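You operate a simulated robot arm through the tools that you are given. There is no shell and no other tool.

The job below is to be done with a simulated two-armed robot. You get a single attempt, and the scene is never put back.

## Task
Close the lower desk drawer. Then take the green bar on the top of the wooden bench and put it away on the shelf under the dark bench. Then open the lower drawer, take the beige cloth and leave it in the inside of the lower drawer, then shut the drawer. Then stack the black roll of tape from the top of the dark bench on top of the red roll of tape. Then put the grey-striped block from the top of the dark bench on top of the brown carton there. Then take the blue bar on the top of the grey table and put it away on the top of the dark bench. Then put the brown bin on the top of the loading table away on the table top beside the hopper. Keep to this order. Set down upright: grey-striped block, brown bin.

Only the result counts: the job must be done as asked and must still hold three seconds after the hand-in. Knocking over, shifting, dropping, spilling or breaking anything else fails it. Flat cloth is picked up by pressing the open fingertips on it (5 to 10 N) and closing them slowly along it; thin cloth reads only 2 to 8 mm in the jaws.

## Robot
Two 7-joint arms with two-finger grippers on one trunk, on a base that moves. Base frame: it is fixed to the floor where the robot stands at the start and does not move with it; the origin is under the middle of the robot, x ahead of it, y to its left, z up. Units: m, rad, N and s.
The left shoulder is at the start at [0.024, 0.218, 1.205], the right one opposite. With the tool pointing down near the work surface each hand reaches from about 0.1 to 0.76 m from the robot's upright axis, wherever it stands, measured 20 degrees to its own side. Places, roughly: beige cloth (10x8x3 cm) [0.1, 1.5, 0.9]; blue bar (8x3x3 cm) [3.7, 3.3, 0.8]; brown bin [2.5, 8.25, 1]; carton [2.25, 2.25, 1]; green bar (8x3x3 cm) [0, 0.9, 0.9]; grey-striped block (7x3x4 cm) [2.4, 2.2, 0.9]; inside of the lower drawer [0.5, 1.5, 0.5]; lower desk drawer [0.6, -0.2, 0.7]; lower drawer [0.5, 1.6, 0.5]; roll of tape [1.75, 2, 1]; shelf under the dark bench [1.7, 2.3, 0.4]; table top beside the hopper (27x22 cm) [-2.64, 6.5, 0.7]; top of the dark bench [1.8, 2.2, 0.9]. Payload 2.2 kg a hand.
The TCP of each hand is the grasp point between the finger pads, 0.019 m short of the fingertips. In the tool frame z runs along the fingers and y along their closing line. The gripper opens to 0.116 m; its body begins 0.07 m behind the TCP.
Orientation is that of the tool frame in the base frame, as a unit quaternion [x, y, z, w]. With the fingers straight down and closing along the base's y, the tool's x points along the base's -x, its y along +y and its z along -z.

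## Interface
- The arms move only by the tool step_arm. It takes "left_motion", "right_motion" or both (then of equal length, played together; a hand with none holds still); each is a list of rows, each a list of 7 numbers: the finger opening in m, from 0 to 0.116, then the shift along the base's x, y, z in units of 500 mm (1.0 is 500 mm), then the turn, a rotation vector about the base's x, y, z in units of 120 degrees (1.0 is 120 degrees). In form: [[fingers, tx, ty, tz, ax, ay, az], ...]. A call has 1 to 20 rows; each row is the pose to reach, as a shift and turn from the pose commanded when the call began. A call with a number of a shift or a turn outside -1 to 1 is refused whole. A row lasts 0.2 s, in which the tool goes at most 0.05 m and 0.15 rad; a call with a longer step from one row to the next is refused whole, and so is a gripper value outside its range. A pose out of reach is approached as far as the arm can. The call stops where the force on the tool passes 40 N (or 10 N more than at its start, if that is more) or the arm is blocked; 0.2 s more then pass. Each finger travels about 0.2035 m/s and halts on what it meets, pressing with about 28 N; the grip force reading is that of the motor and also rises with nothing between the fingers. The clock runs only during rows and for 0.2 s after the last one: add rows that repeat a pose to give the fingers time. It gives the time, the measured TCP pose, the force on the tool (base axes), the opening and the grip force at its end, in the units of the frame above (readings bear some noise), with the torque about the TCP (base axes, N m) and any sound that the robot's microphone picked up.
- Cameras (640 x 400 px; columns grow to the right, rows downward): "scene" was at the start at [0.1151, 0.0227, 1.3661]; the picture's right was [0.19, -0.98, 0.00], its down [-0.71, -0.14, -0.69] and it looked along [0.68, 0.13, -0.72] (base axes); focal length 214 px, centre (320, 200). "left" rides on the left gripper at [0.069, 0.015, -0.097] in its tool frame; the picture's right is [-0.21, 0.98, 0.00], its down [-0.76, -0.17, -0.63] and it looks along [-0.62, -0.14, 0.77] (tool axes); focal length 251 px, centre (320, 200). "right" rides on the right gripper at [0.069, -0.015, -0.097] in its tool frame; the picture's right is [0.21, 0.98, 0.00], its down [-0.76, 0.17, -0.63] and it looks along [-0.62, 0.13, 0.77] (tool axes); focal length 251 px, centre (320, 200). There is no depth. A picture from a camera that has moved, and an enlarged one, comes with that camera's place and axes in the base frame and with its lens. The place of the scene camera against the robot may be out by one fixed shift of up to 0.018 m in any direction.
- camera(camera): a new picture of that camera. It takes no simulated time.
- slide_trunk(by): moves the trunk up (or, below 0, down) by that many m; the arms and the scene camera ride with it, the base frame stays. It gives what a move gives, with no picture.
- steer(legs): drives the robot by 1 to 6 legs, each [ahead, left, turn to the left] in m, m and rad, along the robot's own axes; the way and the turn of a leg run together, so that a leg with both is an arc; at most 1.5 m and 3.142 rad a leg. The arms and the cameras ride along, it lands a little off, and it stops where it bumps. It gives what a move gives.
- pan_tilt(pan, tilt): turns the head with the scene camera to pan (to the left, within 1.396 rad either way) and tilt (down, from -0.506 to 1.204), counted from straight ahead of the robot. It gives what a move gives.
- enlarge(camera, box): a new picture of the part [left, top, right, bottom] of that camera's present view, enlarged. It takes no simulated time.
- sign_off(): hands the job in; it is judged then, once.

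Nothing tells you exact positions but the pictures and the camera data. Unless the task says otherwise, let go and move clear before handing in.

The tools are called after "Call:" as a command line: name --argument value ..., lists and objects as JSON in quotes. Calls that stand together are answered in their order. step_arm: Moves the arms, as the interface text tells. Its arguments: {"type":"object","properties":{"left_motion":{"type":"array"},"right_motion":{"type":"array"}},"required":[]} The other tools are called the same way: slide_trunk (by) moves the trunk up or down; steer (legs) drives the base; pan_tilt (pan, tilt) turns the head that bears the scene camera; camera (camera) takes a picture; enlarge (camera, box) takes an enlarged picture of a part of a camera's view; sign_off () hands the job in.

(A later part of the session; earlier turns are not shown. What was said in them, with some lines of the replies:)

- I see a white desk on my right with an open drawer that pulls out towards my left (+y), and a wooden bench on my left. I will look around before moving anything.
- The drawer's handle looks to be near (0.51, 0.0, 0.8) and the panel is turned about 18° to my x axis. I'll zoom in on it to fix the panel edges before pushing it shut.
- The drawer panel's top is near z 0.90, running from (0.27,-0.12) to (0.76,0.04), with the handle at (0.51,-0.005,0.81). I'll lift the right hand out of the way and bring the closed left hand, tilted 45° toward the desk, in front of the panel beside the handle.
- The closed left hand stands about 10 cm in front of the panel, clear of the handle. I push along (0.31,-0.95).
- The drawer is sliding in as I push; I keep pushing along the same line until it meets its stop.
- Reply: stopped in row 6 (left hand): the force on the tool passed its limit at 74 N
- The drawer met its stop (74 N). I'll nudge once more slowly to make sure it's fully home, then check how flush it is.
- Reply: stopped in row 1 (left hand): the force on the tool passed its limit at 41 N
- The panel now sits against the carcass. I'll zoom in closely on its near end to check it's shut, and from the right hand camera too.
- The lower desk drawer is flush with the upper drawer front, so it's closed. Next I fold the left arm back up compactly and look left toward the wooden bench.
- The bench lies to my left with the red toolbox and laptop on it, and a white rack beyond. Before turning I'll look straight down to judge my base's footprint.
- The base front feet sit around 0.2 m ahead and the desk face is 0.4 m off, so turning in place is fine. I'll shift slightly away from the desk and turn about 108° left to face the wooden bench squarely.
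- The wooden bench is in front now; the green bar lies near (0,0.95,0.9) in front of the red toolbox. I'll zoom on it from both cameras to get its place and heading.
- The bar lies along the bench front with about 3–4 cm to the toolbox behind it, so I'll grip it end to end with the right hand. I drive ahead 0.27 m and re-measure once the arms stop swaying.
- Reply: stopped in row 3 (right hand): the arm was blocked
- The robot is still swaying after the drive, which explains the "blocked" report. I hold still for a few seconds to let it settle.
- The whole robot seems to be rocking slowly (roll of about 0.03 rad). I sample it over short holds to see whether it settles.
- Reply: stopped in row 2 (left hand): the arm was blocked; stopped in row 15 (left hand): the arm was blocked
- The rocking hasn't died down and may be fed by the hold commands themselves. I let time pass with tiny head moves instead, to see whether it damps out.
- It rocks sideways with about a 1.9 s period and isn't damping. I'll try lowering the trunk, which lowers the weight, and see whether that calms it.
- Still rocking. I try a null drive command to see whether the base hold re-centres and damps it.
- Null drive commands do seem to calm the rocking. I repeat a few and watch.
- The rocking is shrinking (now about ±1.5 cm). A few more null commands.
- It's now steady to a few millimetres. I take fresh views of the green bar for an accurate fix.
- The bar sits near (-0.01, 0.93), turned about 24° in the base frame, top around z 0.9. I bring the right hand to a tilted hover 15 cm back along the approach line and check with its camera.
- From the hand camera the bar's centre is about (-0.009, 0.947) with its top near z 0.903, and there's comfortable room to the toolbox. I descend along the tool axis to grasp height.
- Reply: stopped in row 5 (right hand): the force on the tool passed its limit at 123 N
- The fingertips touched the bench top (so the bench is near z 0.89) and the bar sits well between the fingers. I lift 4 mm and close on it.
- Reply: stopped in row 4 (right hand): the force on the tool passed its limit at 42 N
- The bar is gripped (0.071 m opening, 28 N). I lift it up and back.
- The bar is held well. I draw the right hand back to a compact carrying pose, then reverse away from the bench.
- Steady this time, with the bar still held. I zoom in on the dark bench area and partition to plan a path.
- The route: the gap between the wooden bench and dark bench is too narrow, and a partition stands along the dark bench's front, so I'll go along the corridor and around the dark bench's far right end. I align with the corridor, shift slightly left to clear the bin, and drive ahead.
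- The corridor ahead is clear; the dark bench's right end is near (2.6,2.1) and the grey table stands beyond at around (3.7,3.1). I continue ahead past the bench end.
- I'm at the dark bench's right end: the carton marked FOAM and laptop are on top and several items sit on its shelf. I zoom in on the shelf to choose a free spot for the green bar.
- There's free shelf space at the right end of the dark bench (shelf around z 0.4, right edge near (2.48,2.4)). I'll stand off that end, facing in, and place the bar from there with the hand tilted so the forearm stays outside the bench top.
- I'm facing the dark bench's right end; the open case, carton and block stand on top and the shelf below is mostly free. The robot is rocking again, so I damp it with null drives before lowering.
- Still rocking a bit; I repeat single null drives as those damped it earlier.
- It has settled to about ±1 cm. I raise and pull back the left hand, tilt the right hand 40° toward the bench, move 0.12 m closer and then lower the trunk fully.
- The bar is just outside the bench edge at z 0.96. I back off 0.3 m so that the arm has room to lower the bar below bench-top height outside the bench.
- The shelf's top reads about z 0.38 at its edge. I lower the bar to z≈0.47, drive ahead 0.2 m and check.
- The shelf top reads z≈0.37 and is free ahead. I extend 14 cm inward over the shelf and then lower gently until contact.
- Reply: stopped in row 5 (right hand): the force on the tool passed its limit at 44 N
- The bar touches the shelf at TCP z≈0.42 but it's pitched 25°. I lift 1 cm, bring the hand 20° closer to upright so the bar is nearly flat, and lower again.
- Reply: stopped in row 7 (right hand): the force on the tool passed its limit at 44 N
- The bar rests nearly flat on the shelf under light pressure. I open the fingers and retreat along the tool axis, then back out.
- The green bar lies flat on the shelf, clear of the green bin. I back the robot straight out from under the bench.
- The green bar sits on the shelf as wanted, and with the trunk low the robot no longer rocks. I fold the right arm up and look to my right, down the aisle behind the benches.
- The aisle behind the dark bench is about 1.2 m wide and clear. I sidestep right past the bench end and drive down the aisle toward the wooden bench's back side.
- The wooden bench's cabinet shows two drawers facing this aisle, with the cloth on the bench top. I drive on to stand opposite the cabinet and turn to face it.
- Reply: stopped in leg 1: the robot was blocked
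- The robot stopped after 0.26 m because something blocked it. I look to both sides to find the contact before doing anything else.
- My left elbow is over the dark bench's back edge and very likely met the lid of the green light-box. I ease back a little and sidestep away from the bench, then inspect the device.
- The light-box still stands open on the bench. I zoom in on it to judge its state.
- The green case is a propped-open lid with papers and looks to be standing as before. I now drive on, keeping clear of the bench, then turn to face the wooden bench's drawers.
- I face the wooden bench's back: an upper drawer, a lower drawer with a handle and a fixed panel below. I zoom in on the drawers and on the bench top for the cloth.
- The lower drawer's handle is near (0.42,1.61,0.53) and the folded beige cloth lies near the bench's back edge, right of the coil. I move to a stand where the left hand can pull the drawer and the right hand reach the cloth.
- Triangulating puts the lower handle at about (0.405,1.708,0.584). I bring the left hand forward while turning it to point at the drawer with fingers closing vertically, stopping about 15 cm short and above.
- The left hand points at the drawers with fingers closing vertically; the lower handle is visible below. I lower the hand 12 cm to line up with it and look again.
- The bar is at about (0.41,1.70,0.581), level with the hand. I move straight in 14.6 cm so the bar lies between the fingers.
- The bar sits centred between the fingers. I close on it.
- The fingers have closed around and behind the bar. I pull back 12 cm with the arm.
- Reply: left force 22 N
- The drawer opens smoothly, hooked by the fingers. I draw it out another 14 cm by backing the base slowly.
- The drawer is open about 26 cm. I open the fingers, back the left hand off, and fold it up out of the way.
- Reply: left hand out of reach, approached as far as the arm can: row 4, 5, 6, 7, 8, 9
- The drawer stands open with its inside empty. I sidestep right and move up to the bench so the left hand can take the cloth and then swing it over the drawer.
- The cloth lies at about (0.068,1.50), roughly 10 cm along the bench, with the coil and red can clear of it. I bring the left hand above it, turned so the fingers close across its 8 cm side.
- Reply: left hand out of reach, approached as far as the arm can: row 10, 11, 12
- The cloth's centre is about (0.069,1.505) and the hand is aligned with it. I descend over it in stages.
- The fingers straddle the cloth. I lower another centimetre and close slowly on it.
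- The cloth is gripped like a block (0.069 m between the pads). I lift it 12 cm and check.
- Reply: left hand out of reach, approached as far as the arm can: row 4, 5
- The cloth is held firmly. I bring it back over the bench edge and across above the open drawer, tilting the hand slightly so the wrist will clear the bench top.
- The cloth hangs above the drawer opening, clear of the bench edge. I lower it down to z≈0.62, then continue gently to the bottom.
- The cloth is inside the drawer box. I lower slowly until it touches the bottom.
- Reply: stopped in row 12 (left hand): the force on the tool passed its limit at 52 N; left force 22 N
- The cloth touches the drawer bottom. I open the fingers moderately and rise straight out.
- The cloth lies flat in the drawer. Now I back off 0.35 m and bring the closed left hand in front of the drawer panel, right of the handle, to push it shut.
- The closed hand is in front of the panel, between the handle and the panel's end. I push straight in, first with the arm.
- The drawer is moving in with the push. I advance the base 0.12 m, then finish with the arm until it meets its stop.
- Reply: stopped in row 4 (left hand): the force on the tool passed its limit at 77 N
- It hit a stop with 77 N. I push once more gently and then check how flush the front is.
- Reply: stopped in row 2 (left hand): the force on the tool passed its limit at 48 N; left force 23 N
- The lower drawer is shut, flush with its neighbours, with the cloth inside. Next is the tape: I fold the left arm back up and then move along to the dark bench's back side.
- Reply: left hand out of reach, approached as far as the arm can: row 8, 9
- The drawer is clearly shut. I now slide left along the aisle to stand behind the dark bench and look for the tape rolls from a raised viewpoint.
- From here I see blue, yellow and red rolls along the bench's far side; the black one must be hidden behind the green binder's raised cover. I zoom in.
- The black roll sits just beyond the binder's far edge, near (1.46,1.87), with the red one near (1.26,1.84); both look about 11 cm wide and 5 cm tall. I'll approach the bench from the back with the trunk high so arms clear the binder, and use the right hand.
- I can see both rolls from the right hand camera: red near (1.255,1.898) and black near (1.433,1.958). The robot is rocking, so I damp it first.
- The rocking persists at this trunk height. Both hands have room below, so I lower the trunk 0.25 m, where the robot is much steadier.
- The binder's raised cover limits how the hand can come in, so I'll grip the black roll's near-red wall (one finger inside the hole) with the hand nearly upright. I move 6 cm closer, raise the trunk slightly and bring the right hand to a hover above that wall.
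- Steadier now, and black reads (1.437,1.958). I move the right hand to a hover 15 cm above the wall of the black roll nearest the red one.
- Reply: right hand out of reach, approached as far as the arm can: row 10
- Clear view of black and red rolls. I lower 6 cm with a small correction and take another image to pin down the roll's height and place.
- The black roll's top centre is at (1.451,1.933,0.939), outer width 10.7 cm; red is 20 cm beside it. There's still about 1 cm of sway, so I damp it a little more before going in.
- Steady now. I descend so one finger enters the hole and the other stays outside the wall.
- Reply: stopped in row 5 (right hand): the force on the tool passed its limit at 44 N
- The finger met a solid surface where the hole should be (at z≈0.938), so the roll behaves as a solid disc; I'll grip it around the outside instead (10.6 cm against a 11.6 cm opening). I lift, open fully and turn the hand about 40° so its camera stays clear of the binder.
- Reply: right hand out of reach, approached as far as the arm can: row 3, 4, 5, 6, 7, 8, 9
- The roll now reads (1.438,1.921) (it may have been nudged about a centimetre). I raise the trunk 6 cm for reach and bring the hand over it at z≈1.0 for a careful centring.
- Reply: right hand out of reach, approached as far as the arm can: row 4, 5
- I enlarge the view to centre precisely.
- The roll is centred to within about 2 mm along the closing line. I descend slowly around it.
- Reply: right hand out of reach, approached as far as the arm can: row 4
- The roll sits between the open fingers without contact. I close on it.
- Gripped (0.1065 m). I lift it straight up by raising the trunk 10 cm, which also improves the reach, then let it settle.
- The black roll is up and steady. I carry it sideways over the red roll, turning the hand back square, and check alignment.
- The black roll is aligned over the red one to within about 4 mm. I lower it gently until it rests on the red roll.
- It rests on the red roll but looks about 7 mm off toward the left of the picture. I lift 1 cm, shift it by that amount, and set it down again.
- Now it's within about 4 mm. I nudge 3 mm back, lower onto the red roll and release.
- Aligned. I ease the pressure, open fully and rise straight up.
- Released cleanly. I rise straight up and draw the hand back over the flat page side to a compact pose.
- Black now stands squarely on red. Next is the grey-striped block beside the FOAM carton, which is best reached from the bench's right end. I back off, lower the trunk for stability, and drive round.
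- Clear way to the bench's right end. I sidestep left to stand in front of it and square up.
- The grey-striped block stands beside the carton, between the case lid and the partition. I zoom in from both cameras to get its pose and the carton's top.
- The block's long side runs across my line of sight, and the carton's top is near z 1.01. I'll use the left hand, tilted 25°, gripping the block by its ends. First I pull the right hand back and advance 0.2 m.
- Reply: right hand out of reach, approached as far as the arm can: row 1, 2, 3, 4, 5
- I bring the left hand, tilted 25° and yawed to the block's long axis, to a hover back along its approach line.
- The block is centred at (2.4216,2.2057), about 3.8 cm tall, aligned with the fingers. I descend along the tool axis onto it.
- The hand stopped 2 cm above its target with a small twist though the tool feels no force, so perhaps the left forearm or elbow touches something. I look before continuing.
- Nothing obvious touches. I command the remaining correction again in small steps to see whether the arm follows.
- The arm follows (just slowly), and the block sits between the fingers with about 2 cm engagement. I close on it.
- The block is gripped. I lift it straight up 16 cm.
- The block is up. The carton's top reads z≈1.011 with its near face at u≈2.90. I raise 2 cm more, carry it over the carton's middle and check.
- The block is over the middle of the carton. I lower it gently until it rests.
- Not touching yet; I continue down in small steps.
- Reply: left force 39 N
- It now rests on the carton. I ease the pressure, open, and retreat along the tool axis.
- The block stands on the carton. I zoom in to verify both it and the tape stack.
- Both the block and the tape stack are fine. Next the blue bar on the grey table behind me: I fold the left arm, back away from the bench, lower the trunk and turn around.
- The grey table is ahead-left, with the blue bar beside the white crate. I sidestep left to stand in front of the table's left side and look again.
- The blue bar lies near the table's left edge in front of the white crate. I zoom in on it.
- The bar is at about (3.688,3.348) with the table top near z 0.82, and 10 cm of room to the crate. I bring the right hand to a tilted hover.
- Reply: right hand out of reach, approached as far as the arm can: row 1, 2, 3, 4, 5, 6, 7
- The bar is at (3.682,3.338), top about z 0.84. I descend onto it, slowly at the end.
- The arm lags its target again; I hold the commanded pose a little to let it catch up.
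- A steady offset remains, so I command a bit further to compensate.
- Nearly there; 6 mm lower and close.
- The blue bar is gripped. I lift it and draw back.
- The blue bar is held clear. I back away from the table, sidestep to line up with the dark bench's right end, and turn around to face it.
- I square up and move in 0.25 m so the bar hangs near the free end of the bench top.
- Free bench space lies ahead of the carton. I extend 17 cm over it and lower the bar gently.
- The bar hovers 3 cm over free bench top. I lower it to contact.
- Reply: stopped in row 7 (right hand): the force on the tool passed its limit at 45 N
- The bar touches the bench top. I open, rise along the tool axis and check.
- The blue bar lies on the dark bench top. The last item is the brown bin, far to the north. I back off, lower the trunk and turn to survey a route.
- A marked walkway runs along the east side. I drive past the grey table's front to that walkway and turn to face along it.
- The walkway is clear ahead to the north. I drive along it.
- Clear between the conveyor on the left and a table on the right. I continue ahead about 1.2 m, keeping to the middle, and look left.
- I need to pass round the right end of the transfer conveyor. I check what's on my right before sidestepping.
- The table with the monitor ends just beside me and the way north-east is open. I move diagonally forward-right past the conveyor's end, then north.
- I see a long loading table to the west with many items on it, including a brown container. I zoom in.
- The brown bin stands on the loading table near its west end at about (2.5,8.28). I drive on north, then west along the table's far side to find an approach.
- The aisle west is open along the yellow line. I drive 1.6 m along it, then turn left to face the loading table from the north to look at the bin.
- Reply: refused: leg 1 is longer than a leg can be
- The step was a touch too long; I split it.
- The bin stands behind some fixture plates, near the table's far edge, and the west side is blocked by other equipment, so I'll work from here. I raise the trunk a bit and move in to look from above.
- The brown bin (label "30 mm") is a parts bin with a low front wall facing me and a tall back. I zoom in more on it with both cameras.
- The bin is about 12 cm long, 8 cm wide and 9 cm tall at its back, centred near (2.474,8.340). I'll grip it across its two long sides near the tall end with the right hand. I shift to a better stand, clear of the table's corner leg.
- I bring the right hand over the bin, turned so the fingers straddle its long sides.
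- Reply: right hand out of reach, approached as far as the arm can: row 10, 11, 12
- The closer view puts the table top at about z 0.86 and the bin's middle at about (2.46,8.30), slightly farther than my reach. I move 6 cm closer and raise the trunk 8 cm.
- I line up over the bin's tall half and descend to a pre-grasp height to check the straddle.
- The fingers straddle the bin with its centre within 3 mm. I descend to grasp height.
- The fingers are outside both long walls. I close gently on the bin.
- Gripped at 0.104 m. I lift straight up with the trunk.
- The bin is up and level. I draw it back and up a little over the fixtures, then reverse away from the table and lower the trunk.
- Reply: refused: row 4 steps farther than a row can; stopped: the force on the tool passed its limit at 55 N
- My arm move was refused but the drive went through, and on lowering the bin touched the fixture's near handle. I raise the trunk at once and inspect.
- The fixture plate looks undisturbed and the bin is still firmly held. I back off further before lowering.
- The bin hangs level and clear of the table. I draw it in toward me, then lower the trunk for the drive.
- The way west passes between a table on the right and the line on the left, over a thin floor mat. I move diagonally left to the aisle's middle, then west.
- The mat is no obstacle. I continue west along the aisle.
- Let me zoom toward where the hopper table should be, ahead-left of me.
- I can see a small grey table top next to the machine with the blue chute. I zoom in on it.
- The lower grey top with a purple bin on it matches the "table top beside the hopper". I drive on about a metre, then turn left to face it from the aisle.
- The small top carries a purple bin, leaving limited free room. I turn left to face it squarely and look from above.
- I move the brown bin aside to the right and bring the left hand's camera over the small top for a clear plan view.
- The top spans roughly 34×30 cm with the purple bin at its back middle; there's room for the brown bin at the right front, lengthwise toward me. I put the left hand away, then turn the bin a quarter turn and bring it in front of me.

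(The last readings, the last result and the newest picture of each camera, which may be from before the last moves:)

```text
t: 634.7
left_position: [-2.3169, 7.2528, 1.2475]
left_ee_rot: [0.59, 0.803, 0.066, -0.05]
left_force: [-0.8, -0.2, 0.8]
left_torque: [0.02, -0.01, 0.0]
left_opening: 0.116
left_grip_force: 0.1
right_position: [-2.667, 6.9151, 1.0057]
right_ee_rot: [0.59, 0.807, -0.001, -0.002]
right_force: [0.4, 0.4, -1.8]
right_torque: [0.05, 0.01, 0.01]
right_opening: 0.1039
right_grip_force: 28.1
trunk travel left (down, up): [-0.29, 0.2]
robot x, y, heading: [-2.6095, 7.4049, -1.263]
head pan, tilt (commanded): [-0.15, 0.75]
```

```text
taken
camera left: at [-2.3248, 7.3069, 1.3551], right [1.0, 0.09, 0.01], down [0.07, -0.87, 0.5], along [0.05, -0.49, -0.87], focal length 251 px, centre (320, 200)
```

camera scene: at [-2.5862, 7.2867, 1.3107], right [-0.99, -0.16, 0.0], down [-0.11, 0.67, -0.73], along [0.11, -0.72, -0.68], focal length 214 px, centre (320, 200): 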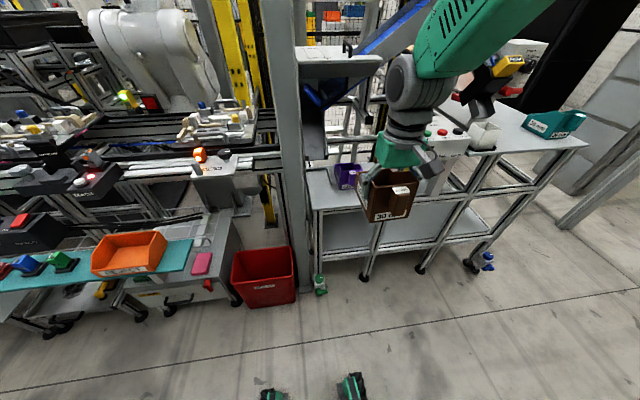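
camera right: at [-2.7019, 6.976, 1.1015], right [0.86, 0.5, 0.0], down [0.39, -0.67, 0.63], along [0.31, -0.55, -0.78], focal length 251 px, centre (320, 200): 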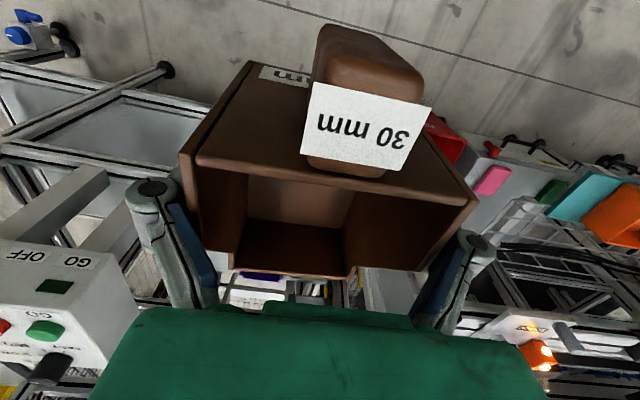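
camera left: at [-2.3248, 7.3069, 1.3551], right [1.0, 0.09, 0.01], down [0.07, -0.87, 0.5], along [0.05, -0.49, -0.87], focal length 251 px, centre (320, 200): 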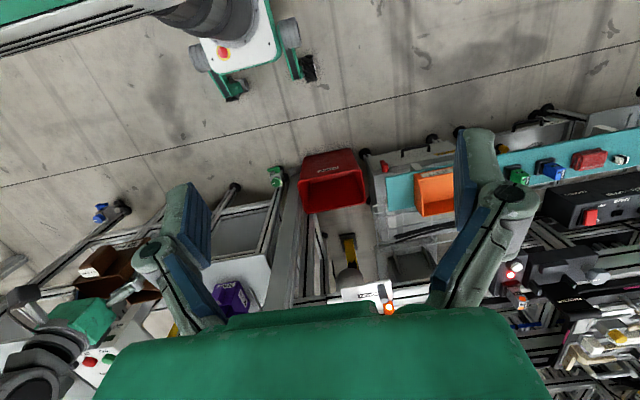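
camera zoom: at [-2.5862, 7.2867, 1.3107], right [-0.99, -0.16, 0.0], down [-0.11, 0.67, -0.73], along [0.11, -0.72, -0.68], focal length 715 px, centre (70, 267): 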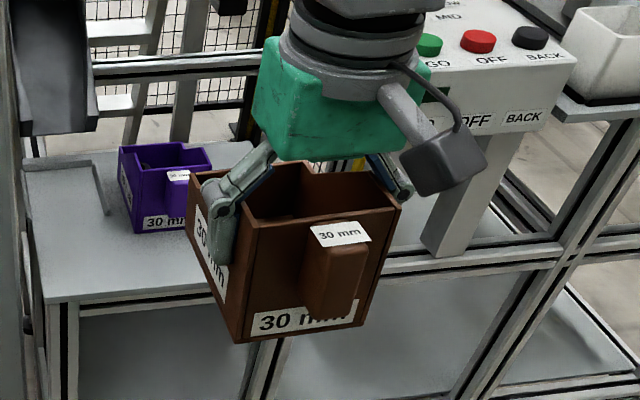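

The bin hangs level and square to the top. I shift right and a bit forward so the right hand is in easy reach of the free spot.

Call:
steer --legs '[[0, -0.19, 0.01], [0.12, 0, 0]]'

Call:
steer --legs '[[0, 0, 0]]'

Call:
steer --legs '[[0, 0, 0]]'

Call:
steer --legs '[[0, 0, 0]]'

Call:
camera --camera "scene"

Call:
enlarge --camera "scene" --box '[250, 110, 450, 260]'

Call:
camera --camera "right"

```text
t: 637.1
left_position: [-2.4558, 7.0801, 1.2462]
left_ee_rot: [0.587, 0.805, 0.063, -0.052]
left_force: [1.3, -0.1, -0.4]
left_torque: [0.02, -0.02, 0.0]
left_opening: 0.1158
left_grip_force: 0.0
right_position: [-2.8036, 6.7373, 1.0059]
right_ee_rot: [0.587, 0.81, -0.002, -0.002]
right_force: [0.7, 1.0, -0.7]
right_torque: [0.05, 0.04, -0.01]
right_opening: 0.1037
right_grip_force: 28.1
trunk travel left (down, up): [-0.29, 0.2]
robot x, y, heading: [-2.7513, 7.2286, -1.251]
head pan, tilt (commanded): [-0.15, 0.75]
```

```text
t: 637.8
left_position: [-2.4486, 7.0828, 1.2463]
left_ee_rot: [0.588, 0.805, 0.062, -0.052]
left_force: [1.3, 0.5, -1.0]
left_torque: [-0.03, 0.12, 0.0]
left_opening: 0.1159
left_grip_force: 0.0
right_position: [-2.7949, 6.7416, 1.0077]
right_ee_rot: [0.585, 0.811, -0.003, -0.003]
right_force: [1.5, 0.0, -0.5]
right_torque: [-0.01, 0.15, -0.01]
right_opening: 0.1041
right_grip_force: 28.4
trunk travel left (down, up): [-0.29, 0.2]
robot x, y, heading: [-2.7422, 7.2274, -1.255]
head pan, tilt (commanded): [-0.15, 0.75]
```

```text
t: 638.5
left_position: [-2.4581, 7.0841, 1.2499]
left_ee_rot: [0.588, 0.805, 0.064, -0.048]
left_force: [0.9, 0.1, -0.2]
left_torque: [0.0, 0.06, 0.01]
left_opening: 0.1161
left_grip_force: 0.0
right_position: [-2.8023, 6.7424, 1.0062]
right_ee_rot: [0.584, 0.811, -0.001, 0.0]
right_force: [0.4, -0.4, -1.6]
right_torque: [0.01, 0.03, 0.01]
right_opening: 0.1042
right_grip_force: 28.3
trunk travel left (down, up): [-0.29, 0.2]
robot x, y, heading: [-2.7432, 7.2324, -1.253]
head pan, tilt (commanded): [-0.15, 0.75]
```

```text
t: 639.2
left_position: [-2.4701, 7.0828, 1.2525]
left_ee_rot: [0.587, 0.805, 0.068, -0.046]
left_force: [-1.2, -0.6, -0.3]
left_torque: [0.03, -0.02, -0.02]
left_opening: 0.1161
left_grip_force: 0.0
right_position: [-2.8135, 6.7412, 1.0062]
right_ee_rot: [0.585, 0.811, 0.001, 0.005]
right_force: [-1.0, -0.7, -1.0]
right_torque: [0.05, -0.02, 0.01]
right_opening: 0.1038
right_grip_force: 27.9
trunk travel left (down, up): [-0.29, 0.2]
robot x, y, heading: [-2.7441, 7.2313, -1.256]
head pan, tilt (commanded): [-0.15, 0.75]
```

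```text
taken
camera scene: at [-2.734, 7.1095, 1.3105], right [-0.99, -0.17, -0.01], down [-0.11, 0.68, -0.73], along [0.13, -0.72, -0.68], focal length 214 px, centre (320, 200)
```

scene: 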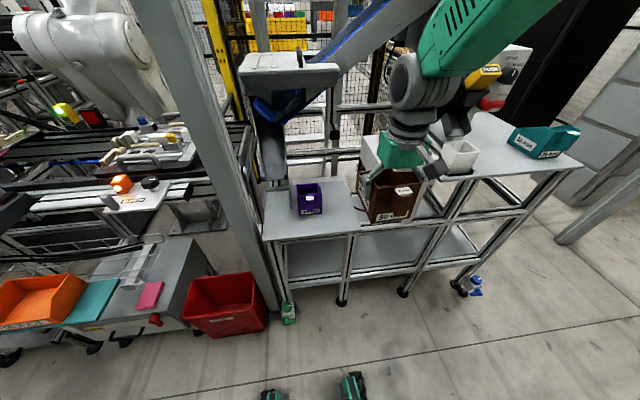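

```text
2.67 times, centred on (350, 185) of scene
camera zoom: at [-2.734, 7.1095, 1.3105], right [-0.99, -0.17, -0.01], down [-0.11, 0.68, -0.73], along [0.13, -0.72, -0.68], focal length 572 px, centre (240, 240)
```

zoom: 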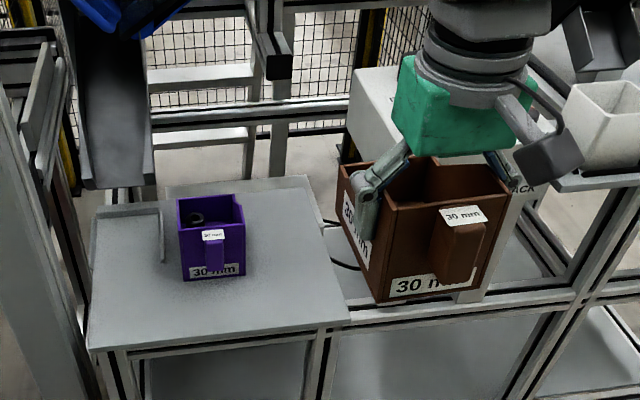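

```text
taken
camera right: at [-2.85, 6.8022, 1.1009], right [0.86, 0.51, 0.01], down [0.39, -0.66, 0.64], along [0.33, -0.55, -0.77], focal length 251 px, centre (320, 200)
```

right: 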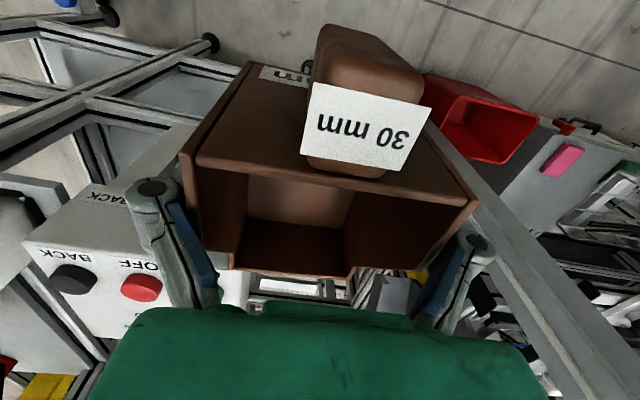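

The view confirms about 12.7 cm of free width right of the purple bin. I lower the trunk 10 cm for steadiness and let the sway die down.

Call:
slide_trunk --by -0.1

Call:
steer --legs '[[0, 0, 0]]'

Call:
steer --legs '[[0, 0, 0]]'

Call:
steer --legs '[[0, 0, 0]]'

Call:
steer --legs '[[0, 0, 0]]'

Call:
enlarge --camera "scene" --box '[250, 110, 450, 260]'

```text
t: 640.5
left_position: [-2.4589, 7.0876, 1.1502]
left_ee_rot: [0.588, 0.805, 0.064, -0.047]
left_force: [-0.2, 0.5, 0.2]
left_torque: [0.02, -0.05, 0.02]
left_opening: 0.1157
left_grip_force: 0.1
right_position: [-2.8054, 6.7454, 0.9085]
right_ee_rot: [0.585, 0.811, -0.003, 0.002]
right_force: [-0.3, 0.1, -1.5]
right_torque: [0.04, 0.01, 0.04]
right_opening: 0.1039
right_grip_force: 28.1
trunk travel left (down, up): [-0.19, 0.3]
robot x, y, heading: [-2.7423, 7.2282, -1.253]
head pan, tilt (commanded): [-0.15, 0.75]
```

```text
t: 641.2
left_position: [-2.4543, 7.0897, 1.1488]
left_ee_rot: [0.587, 0.806, 0.063, -0.049]
left_force: [0.0, -0.4, 0.6]
left_torque: [0.01, 0.04, 0.03]
left_opening: 0.1162
left_grip_force: 0.0
right_position: [-2.7998, 6.7471, 0.91]
right_ee_rot: [0.584, 0.812, -0.005, 0.0]
right_force: [0.9, 1.1, -0.3]
right_torque: [0.02, 0.05, 0.01]
right_opening: 0.1036
right_grip_force: 27.6
trunk travel left (down, up): [-0.19, 0.3]
robot x, y, heading: [-2.7431, 7.226, -1.254]
head pan, tilt (commanded): [-0.15, 0.75]
```

```text
t: 641.9
left_position: [-2.4564, 7.0918, 1.1504]
left_ee_rot: [0.587, 0.805, 0.063, -0.048]
left_force: [-0.3, 0.8, -0.7]
left_torque: [-0.02, 0.02, 0.02]
left_opening: 0.116
left_grip_force: 0.1
right_position: [-2.8024, 6.7476, 0.911]
right_ee_rot: [0.584, 0.812, -0.003, 0.004]
right_force: [0.2, 0.2, -1.6]
right_torque: [0.01, 0.03, 0.03]
right_opening: 0.1035
right_grip_force: 27.7
trunk travel left (down, up): [-0.19, 0.3]
robot x, y, heading: [-2.7423, 7.2309, -1.248]
head pan, tilt (commanded): [-0.15, 0.75]
```

```text
t: 642.6
left_position: [-2.4604, 7.0923, 1.1519]
left_ee_rot: [0.587, 0.806, 0.064, -0.045]
left_force: [0.1, -0.7, 0.7]
left_torque: [-0.02, 0.0, -0.02]
left_opening: 0.1162
left_grip_force: 0.1
right_position: [-2.8054, 6.7474, 0.9107]
right_ee_rot: [0.584, 0.812, -0.003, 0.004]
right_force: [-0.2, 0.1, -1.0]
right_torque: [0.02, 0.0, 0.0]
right_opening: 0.1039
right_grip_force: 28.0
trunk travel left (down, up): [-0.19, 0.3]
robot x, y, heading: [-2.7419, 7.2309, -1.254]
head pan, tilt (commanded): [-0.15, 0.75]
```

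```text
t: 643.3
left_position: [-2.4618, 7.094, 1.152]
left_ee_rot: [0.587, 0.806, 0.064, -0.045]
left_force: [0.1, 0.3, -0.7]
left_torque: [0.01, 0.01, 0.0]
left_opening: 0.1161
left_grip_force: 0.0
right_position: [-2.8062, 6.7485, 0.9109]
right_ee_rot: [0.583, 0.812, -0.003, 0.005]
right_force: [0.1, 0.3, -1.9]
right_torque: [0.0, 0.02, 0.01]
right_opening: 0.1038
right_grip_force: 28.1
trunk travel left (down, up): [-0.19, 0.3]
robot x, y, heading: [-2.7433, 7.2299, -1.254]
head pan, tilt (commanded): [-0.15, 0.75]
```

```text
2.67 times, centred on (350, 185) of scene
camera zoom: at [-2.7215, 7.1138, 1.2107], right [-0.99, -0.17, 0.0], down [-0.11, 0.67, -0.73], along [0.12, -0.72, -0.68], focal length 572 px, centre (240, 240)
```

zoom: 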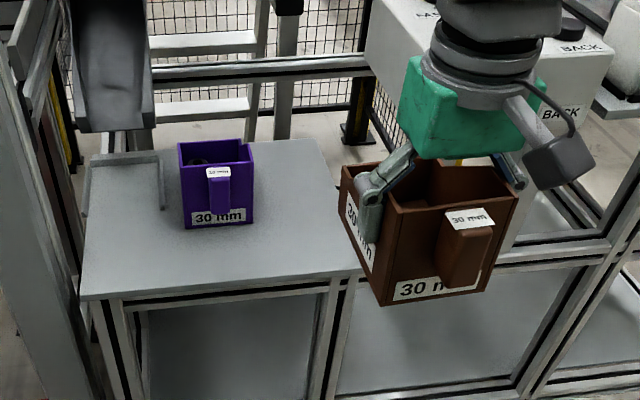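

Steady now. I shift 2 cm left, then move straight in over the free spot, keeping clear of the control box.

Call:
step_arm --right_motion '[[0.06, 0.0392, 0.0128, 0, 0, 0, 0], [0.06, 0.0669, -0.0713, 0, 0, 0, 0], [0.06, 0.0946, -0.1554, 0, 0, 0, 0], [0.06, 0.1224, -0.2395, 0, 0, 0, 0], [0.06, 0.1501, -0.3237, 0, 0, 0, 0], [0.06, 0.1778, -0.4078, 0, 0, 0, 0], [0.06, 0.1778, -0.4078, 0, 0, 0, 0]]'

Call:
camera --camera "scene"

Call:
enlarge --camera "scene" --box '[250, 80, 450, 230]'

Call:
camera --camera "right"

Call:
camera --camera "left"

```text
t: 644.9
left_position: [-2.4638, 7.0975, 1.1532]
left_ee_rot: [0.587, 0.806, 0.063, -0.044]
left_force: [-0.5, 0.6, -0.4]
left_torque: [-0.03, 0.0, 0.02]
left_opening: 0.1161
left_grip_force: 0.1
right_position: [-2.7169, 6.5496, 0.9096]
right_ee_rot: [0.584, 0.812, -0.004, 0.006]
right_force: [0.0, -0.4, -0.4]
right_torque: [-0.02, 0.0, -0.02]
right_opening: 0.1036
right_grip_force: 28.3
trunk travel left (down, up): [-0.19, 0.3]
robot x, y, heading: [-2.7382, 7.2285, -1.253]
head pan, tilt (commanded): [-0.15, 0.75]
```

```text
taken
camera scene: at [-2.721, 7.1137, 1.2107], right [-0.99, -0.17, 0.0], down [-0.11, 0.67, -0.73], along [0.12, -0.72, -0.68], focal length 214 px, centre (320, 200)
```

scene: 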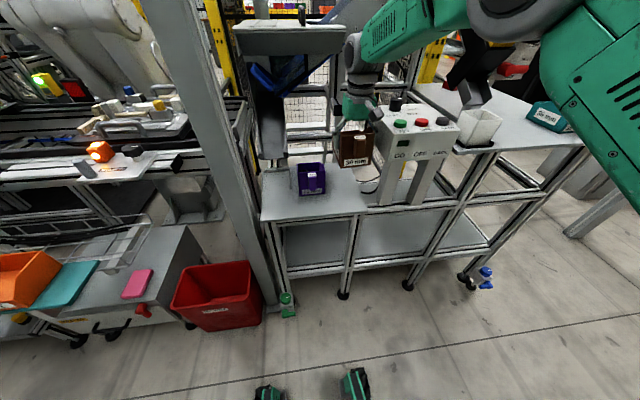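

```text
2.67 times, centred on (350, 155) of scene
camera zoom: at [-2.721, 7.1137, 1.2107], right [-0.99, -0.17, 0.0], down [-0.11, 0.67, -0.73], along [0.12, -0.72, -0.68], focal length 572 px, centre (240, 320)
```

zoom: 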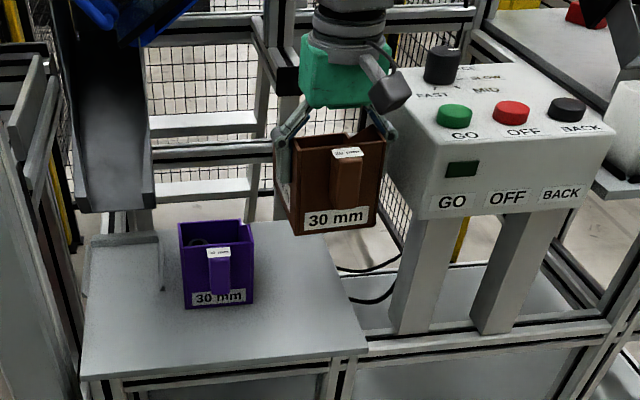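

```text
taken
camera right: at [-2.753, 6.6115, 1.0046], right [0.86, 0.51, 0.0], down [0.39, -0.66, 0.64], along [0.33, -0.55, -0.77], focal length 251 px, centre (320, 200)
```

right: 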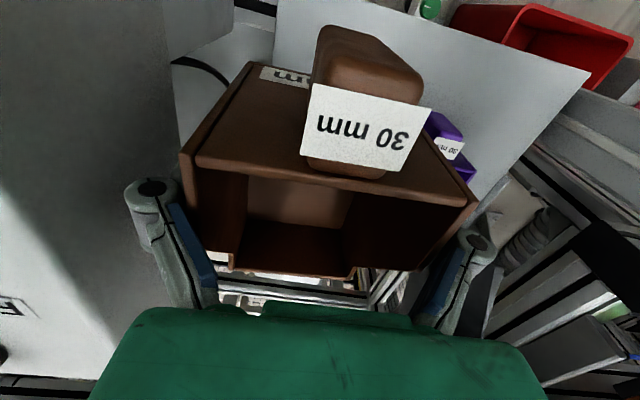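

```text
taken
camera left: at [-2.4703, 7.1523, 1.2591], right [1.0, 0.09, 0.02], down [0.07, -0.86, 0.51], along [0.06, -0.5, -0.86], focal length 251 px, centre (320, 200)
```

left: 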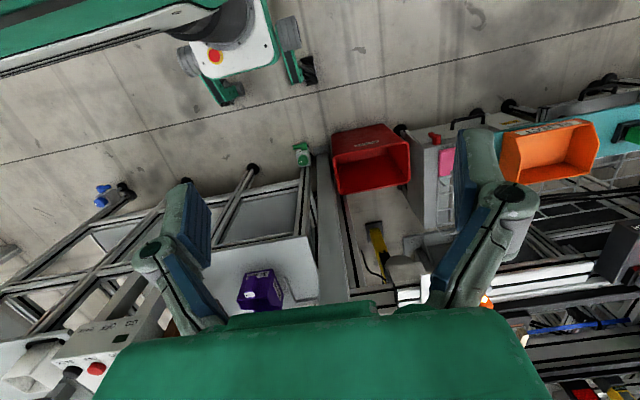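

The bin is over the free spot, between the purple bin and the control box post. I lower it: first 11 cm, then slowly until it rests.

Call:
step_arm --right_motion '[[0.06, 0, 0, -0.04, 0, 0, 0], [0.06, 0, 0, -0.08, 0, 0, 0], [0.06, 0, 0, -0.12, 0, 0, 0], [0.06, 0, 0, -0.16, 0, 0, 0], [0.06, 0, 0, -0.2, 0, 0, 0], [0.06, 0, 0, -0.2, 0, 0, 0]]'

Call:
camera --camera "right"

Call:
enlarge --camera "scene" --box '[250, 80, 450, 230]'

```text
t: 646.3
left_position: [-2.4617, 7.0955, 1.1521]
left_ee_rot: [0.587, 0.806, 0.063, -0.045]
left_force: [-0.2, 0.2, 0.1]
left_torque: [-0.02, 0.0, -0.01]
left_opening: 0.1161
left_grip_force: 0.1
right_position: [-2.7155, 6.5468, 0.8124]
right_ee_rot: [0.584, 0.811, -0.004, 0.007]
right_force: [1.0, -0.3, -0.2]
right_torque: [-0.02, 0.06, 0.0]
right_opening: 0.1041
right_grip_force: 28.6
trunk travel left (down, up): [-0.19, 0.3]
robot x, y, heading: [-2.7418, 7.2321, -1.252]
head pan, tilt (commanded): [-0.15, 0.75]
```

```text
taken
camera right: at [-2.7527, 6.61, 0.9068], right [0.86, 0.51, 0.0], down [0.39, -0.66, 0.64], along [0.33, -0.55, -0.77], focal length 251 px, centre (320, 200)
```

right: 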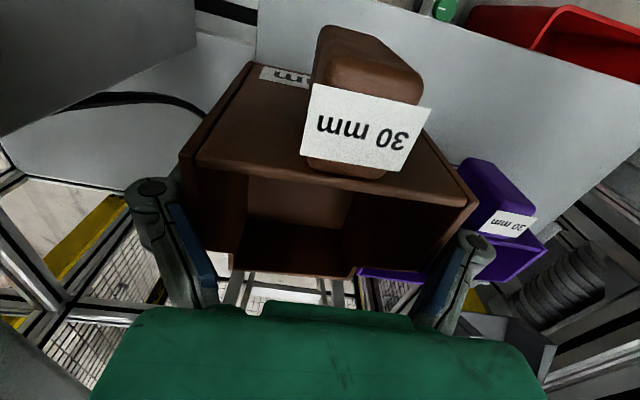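

```text
2.67 times, centred on (350, 155) of scene
camera zoom: at [-2.7205, 7.1129, 1.2106], right [-0.99, -0.17, 0.0], down [-0.12, 0.67, -0.73], along [0.12, -0.72, -0.68], focal length 572 px, centre (240, 320)
```

zoom: 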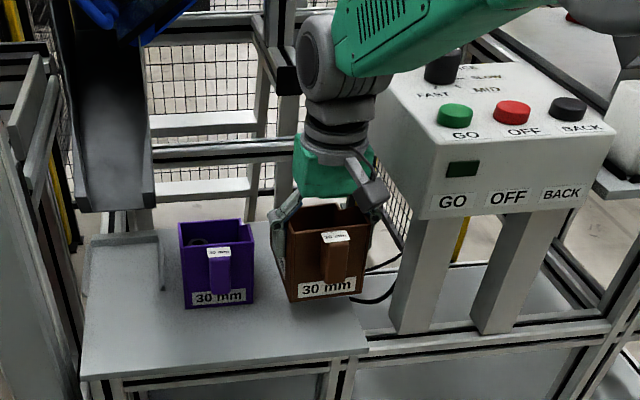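

Clearances look fine on both sides. I lower slowly to contact.

Call:
step_arm --right_motion '[[0.06, 0, 0, -0.024, 0, 0, 0], [0.06, 0, 0, -0.044, 0, 0, 0], [0.06, 0, 0, -0.06, 0, 0, 0], [0.06, 0, 0, -0.072, 0, 0, 0], [0.06, 0, 0, -0.084, 0, 0, 0], [0.06, 0, 0, -0.094, 0, 0, 0], [0.06, 0, 0, -0.104, 0, 0, 0], [0.06, 0, 0, -0.114, 0, 0, 0], [0.06, 0, 0, -0.124, 0, 0, 0], [0.06, 0, 0, -0.134, 0, 0, 0]]'

Call:
camera --camera "right"

Call:
enlarge --camera "scene" --box '[250, 80, 450, 230]'

```text
t: 648.3
left_position: [-2.4624, 7.0962, 1.1522]
left_ee_rot: [0.588, 0.805, 0.063, -0.045]
left_force: [-0.1, -0.9, -0.5]
left_torque: [0.04, 0.02, 0.01]
left_opening: 0.1158
left_grip_force: 0.1
right_position: [-2.7165, 6.5446, 0.761]
right_ee_rot: [0.585, 0.811, -0.009, 0.012]
right_force: [-2.0, 6.6, 20.7]
right_torque: [0.78, -0.07, 0.11]
right_opening: 0.1044
right_grip_force: 28.1
trunk travel left (down, up): [-0.19, 0.3]
robot x, y, heading: [-2.7411, 7.2298, -1.257]
head pan, tilt (commanded): [-0.15, 0.75]
stopped in row 9 (right hand): the force on the tool passed its limit at 43 N (the readings are from after the stop); the commanded pose is now the measured one
```

```text
taken
camera right: at [-2.753, 6.6084, 0.8538], right [0.86, 0.51, -0.01], down [0.39, -0.65, 0.65], along [0.33, -0.56, -0.76], focal length 251 px, centre (320, 200)
```

right: 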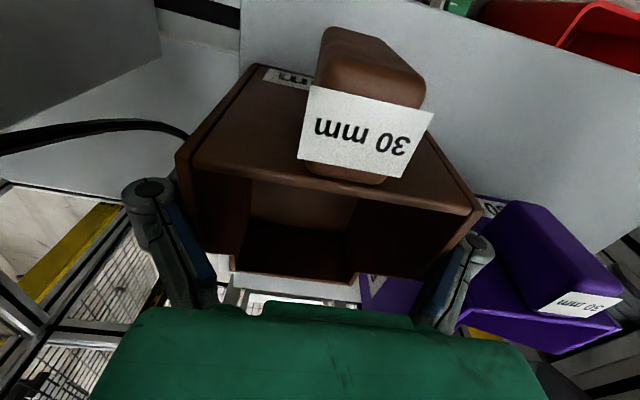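

```text
2.67 times, centred on (350, 155) of scene
camera zoom: at [-2.7208, 7.115, 1.2109], right [-0.99, -0.17, 0.0], down [-0.11, 0.67, -0.73], along [0.12, -0.72, -0.68], focal length 572 px, centre (240, 320)
```

zoom: 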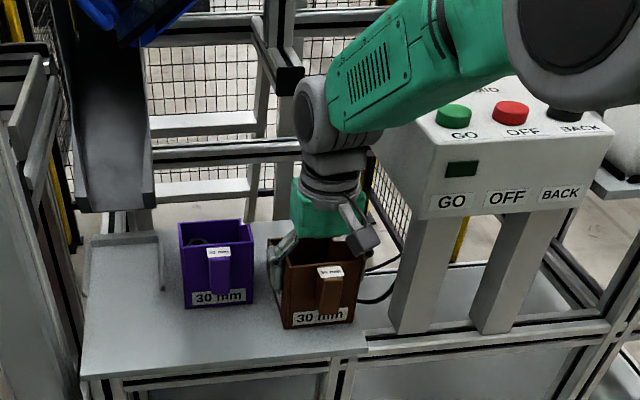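

The bin has come to rest on the top. I ease the pressure, open just enough, and rise straight up.

Call:
step_arm --right_motion '[[0.104, 0, 0, 0.006, 0, 0, 0], [0.109, 0, 0, 0.01, 0, 0, 0], [0.114, 0, 0, 0.012, 0, 0, 0], [0.114, 0, 0, 0.012, 0, 0, 0]]'

Call:
camera --camera "right"

Call:
enlarge --camera "scene" --box '[250, 80, 450, 230]'

```text
t: 649.3
left_position: [-2.4635, 7.0966, 1.1516]
left_ee_rot: [0.588, 0.805, 0.064, -0.045]
left_force: [0.2, -0.5, -0.5]
left_torque: [-0.01, 0.0, 0.02]
left_opening: 0.116
left_grip_force: 0.0
right_position: [-2.717, 6.544, 0.7634]
right_ee_rot: [0.585, 0.811, -0.007, 0.01]
right_force: [0.9, -0.5, 0.0]
right_torque: [-0.01, 0.0, 0.0]
right_opening: 0.1142
right_grip_force: 0.1
trunk travel left (down, up): [-0.19, 0.3]
robot x, y, heading: [-2.7411, 7.2267, -1.256]
head pan, tilt (commanded): [-0.15, 0.75]
```

```text
taken
camera right: at [-2.7527, 6.6086, 0.8571], right [0.86, 0.51, -0.01], down [0.39, -0.65, 0.65], along [0.33, -0.56, -0.76], focal length 251 px, centre (320, 200)
```

right: 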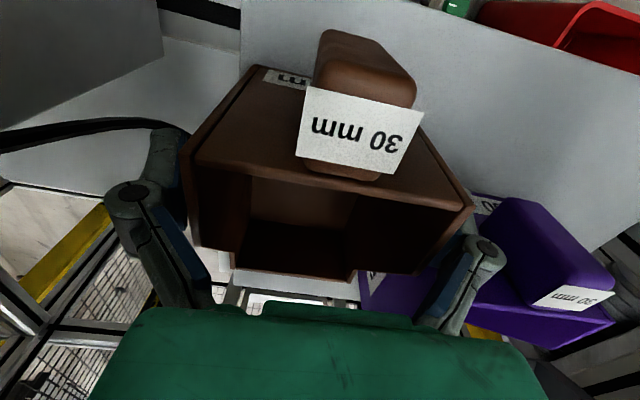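

```text
2.67 times, centred on (350, 155) of scene
camera zoom: at [-2.7205, 7.1124, 1.2105], right [-0.99, -0.17, 0.0], down [-0.12, 0.67, -0.73], along [0.12, -0.72, -0.68], focal length 572 px, centre (240, 320)
```

zoom: 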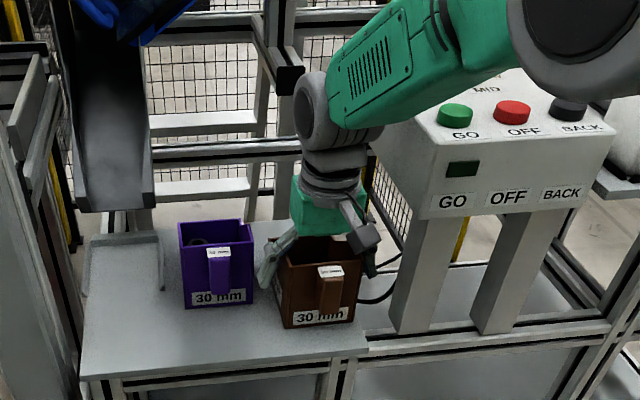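

Both bins stand upright and undisturbed. I rise slowly straight up.

Call:
step_arm --right_motion '[[0.114, 0, 0, 0.02, 0, 0, 0], [0.114, 0, 0, 0.05, 0, 0, 0], [0.114, 0, 0, 0.09, 0, 0, 0], [0.114, 0, 0, 0.14, 0, 0, 0], [0.114, 0, 0, 0.2, 0, 0, 0], [0.114, 0, 0, 0.27, 0, 0, 0], [0.114, 0, 0, 0.34, 0, 0, 0], [0.114, 0, 0, 0.4, 0, 0, 0]]'

Call:
camera --camera "right"

Call:
enlarge --camera "scene" --box '[250, 80, 450, 230]'

```text
t: 651.1
left_position: [-2.4636, 7.0973, 1.1522]
left_ee_rot: [0.587, 0.805, 0.065, -0.046]
left_force: [0.8, 0.5, -0.2]
left_torque: [0.0, -0.01, 0.0]
left_opening: 0.1159
left_grip_force: 0.0
right_position: [-2.7169, 6.5434, 0.9653]
right_ee_rot: [0.585, 0.811, -0.008, 0.01]
right_force: [2.6, 0.7, 1.3]
right_torque: [0.0, 0.06, -0.02]
right_opening: 0.1121
right_grip_force: 0.1
trunk travel left (down, up): [-0.19, 0.3]
robot x, y, heading: [-2.735, 7.2299, -1.255]
head pan, tilt (commanded): [-0.15, 0.75]
```

```text
taken
camera right: at [-2.7532, 6.6064, 1.058], right [0.86, 0.51, -0.01], down [0.39, -0.65, 0.65], along [0.33, -0.56, -0.76], focal length 251 px, centre (320, 200)
```

right: 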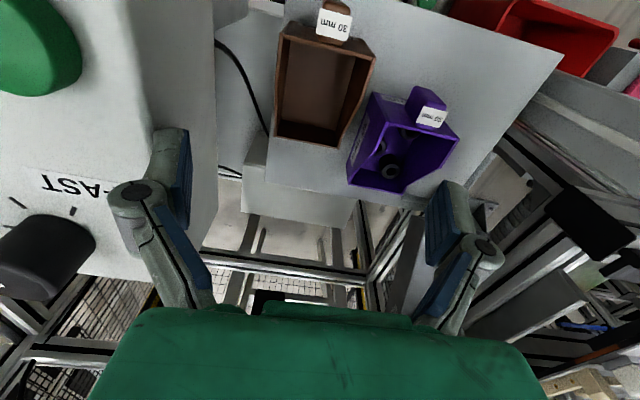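

```text
2.67 times, centred on (350, 155) of scene
camera zoom: at [-2.7199, 7.1132, 1.2107], right [-0.99, -0.17, 0.0], down [-0.12, 0.67, -0.73], along [0.12, -0.72, -0.68], focal length 572 px, centre (240, 320)
```

zoom: 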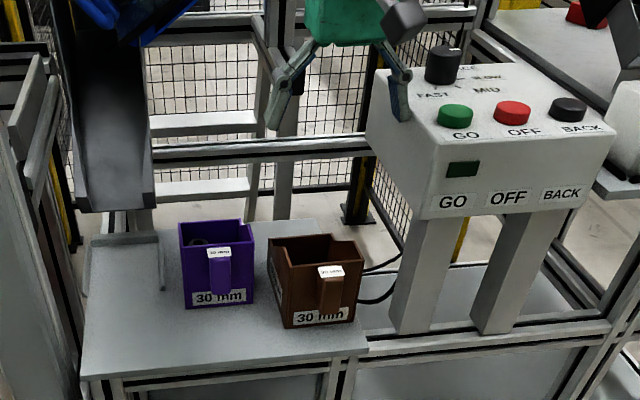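

The bin stands on the top beside the purple one. My outer finger is lightly brushing the control box, so I narrow the fingers, ease away from the box, and withdraw toward me.

Call:
step_arm --right_motion '[[0.09, 0.01, 0.003, 0, 0, 0, 0], [0.07, 0.03, 0.01, 0, 0, 0, 0], [0.06, 0.03, 0.01, 0.03, 0, 0, 0], [0.06, 0.01, 0.07, 0.06, 0, 0, 0], [0.06, -0.015, 0.15, 0.09, 0, 0, 0], [0.06, -0.04, 0.23, 0.12, 0, 0, 0], [0.06, -0.065, 0.31, 0.14, 0, 0, 0], [0.06, -0.09, 0.39, 0.14, 0, 0, 0], [0.06, -0.115, 0.47, 0.14, 0, 0, 0]]'

Call:
camera --camera "scene"

Call:
enlarge --camera "scene" --box '[230, 80, 470, 250]'

Call:
camera --camera "right"

```text
t: 653.1
left_position: [-2.4634, 7.0993, 1.1543]
left_ee_rot: [0.589, 0.805, 0.062, -0.043]
left_force: [-0.5, 0.3, 0.2]
left_torque: [-0.03, 0.0, 0.02]
left_opening: 0.1162
left_grip_force: 0.0
right_position: [-2.7762, 6.7834, 1.0338]
right_ee_rot: [0.584, 0.811, -0.008, 0.012]
right_force: [-0.1, 0.1, 0.0]
right_torque: [-0.04, -0.06, -0.01]
right_opening: 0.0602
right_grip_force: 0.0
trunk travel left (down, up): [-0.19, 0.3]
robot x, y, heading: [-2.7426, 7.2292, -1.249]
head pan, tilt (commanded): [-0.15, 0.75]
```

```text
taken
camera scene: at [-2.7218, 7.1164, 1.211], right [-0.99, -0.17, 0.0], down [-0.11, 0.67, -0.73], along [0.12, -0.72, -0.68], focal length 214 px, centre (320, 200)
```

scene: 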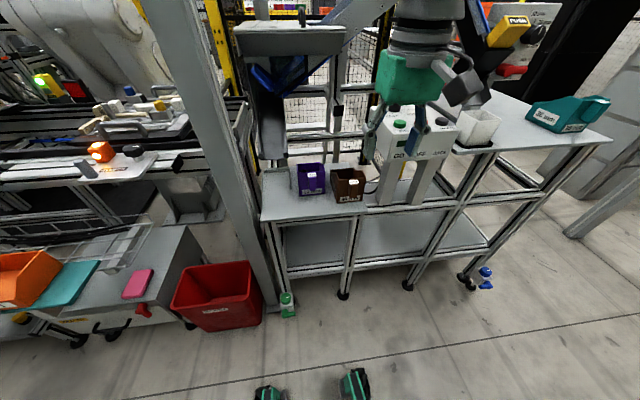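

```text
2.35 times, centred on (350, 165) of scene
camera zoom: at [-2.7218, 7.1164, 1.211], right [-0.99, -0.17, 0.0], down [-0.11, 0.67, -0.73], along [0.12, -0.72, -0.68], focal length 505 px, centre (249, 282)
```

zoom: 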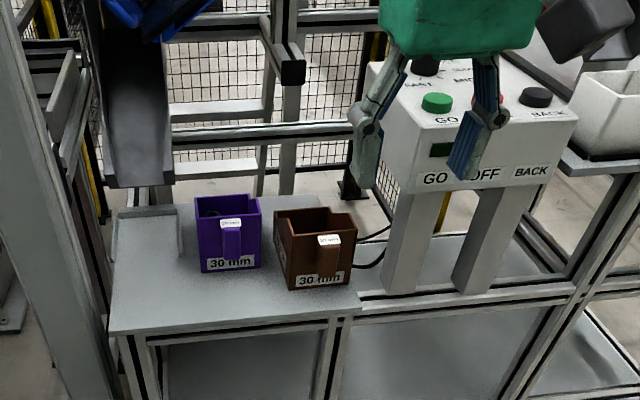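

```text
taken
camera right: at [-2.813, 6.8474, 1.1271], right [0.86, 0.51, -0.01], down [0.39, -0.65, 0.65], along [0.33, -0.56, -0.76], focal length 251 px, centre (320, 200)
```

right: 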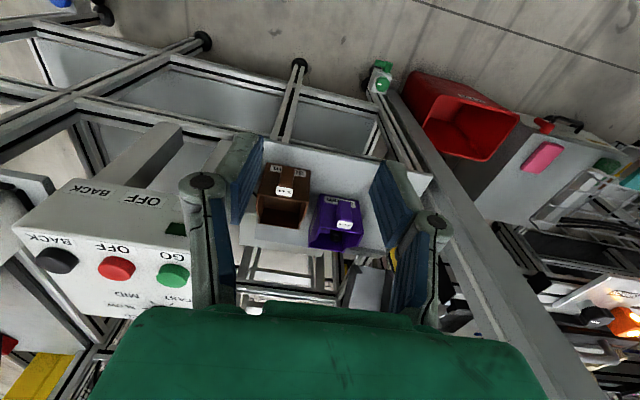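

The brown bin stands upright on the table top beside the hopper, clear of its neighbour. I back the robot away and take a last look before handing in.

Call:
steer --legs '[[-0.25, 0, 0]]'

Call:
steer --legs '[[0, 0, 0]]'

Call:
camera --camera "scene"

Call:
enlarge --camera "scene" --box '[230, 60, 430, 220]'

```text
t: 654.9
left_position: [-2.5397, 7.3317, 1.1523]
left_ee_rot: [0.586, 0.807, 0.062, -0.044]
left_force: [1.2, -0.2, 0.3]
left_torque: [0.01, -0.03, 0.02]
left_opening: 0.1161
left_grip_force: 0.0
right_position: [-2.8519, 7.0138, 1.0333]
right_ee_rot: [0.584, 0.812, -0.007, 0.01]
right_force: [-0.1, 1.1, 0.0]
right_torque: [-0.03, 0.05, 0.01]
right_opening: 0.0601
right_grip_force: 0.1
trunk travel left (down, up): [-0.19, 0.3]
robot x, y, heading: [-2.8154, 7.463, -1.252]
head pan, tilt (commanded): [-0.15, 0.75]
```

```text
t: 655.6
left_position: [-2.5394, 7.3316, 1.1526]
left_ee_rot: [0.586, 0.806, 0.063, -0.045]
left_force: [0.5, -0.3, 0.1]
left_torque: [0.01, 0.01, -0.03]
left_opening: 0.1159
left_grip_force: 0.0
right_position: [-2.852, 7.0163, 1.0338]
right_ee_rot: [0.583, 0.812, -0.009, 0.011]
right_force: [-0.1, 0.4, 0.8]
right_torque: [-0.03, -0.01, 0.05]
right_opening: 0.06
right_grip_force: 0.1
trunk travel left (down, up): [-0.19, 0.3]
robot x, y, heading: [-2.8155, 7.465, -1.251]
head pan, tilt (commanded): [-0.15, 0.75]
```

```text
taken
camera scene: at [-2.7976, 7.3475, 1.2108], right [-0.99, -0.17, 0.0], down [-0.12, 0.67, -0.73], along [0.12, -0.72, -0.68], focal length 214 px, centre (320, 200)
```

scene: 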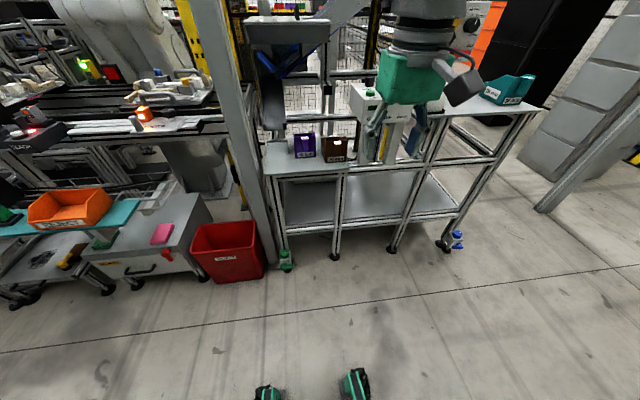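

```text
2.50 times, centred on (330, 140) of scene
camera zoom: at [-2.7976, 7.3475, 1.2108], right [-0.99, -0.17, 0.0], down [-0.12, 0.67, -0.73], along [0.12, -0.72, -0.68], focal length 536 px, centre (295, 350)
```

zoom: 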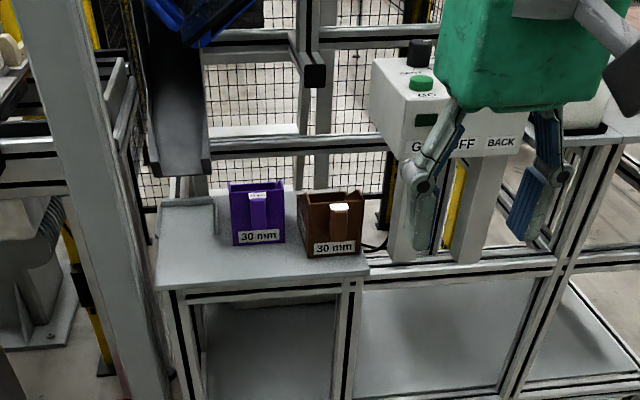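

All seven steps are done in order: the desk drawer and bench drawer are shut, the cloth is inside, and the bars, tape, block and bin are in place. The hands are empty and clear, so I hand the job in.

Call:
sign_off

```text
The job is handed in.
```

I did all seven steps in order and handed the job in. I don't know the verdict: the hand-in reply only confirmed it was received.

1. **Lower desk drawer:** pushed shut until it met its stop, flush with the drawer above.
2. **Green bar:** lying flat on the shelf under the dark bench, near its right end.
3. **Beige cloth:** left flat in the lower drawer of the wooden bench, and the drawer shut again.
4. **Black tape:** stacked on the red roll, about centred.
5. **Grey-striped block:** standing upright on the brown carton.
6. **Blue bar:** on top of the dark bench, in front of the carton.
7. **Brown bin:** standing upright on the table top beside the hopper, just right of the purple bin there. The gap to the purple bin is only a couple of centimetres.

Four contacts could count against the job, though I saw no damage or shift in the pictures afterwards:

- **Aisle behind the dark bench:** something blocked the robot for a moment. My left elbow probably touched the raised cover of the green binder.
- **Black tape:** my first try at it nudged the roll about a centimetre before I gripped it from the outside.
- **Loading table:** while I lowered the brown bin after lifting it, it pressed on the handle of a fixture plate at about 55 N.
- **Hopper:** a finger lightly brushed the control box there as I withdrew.
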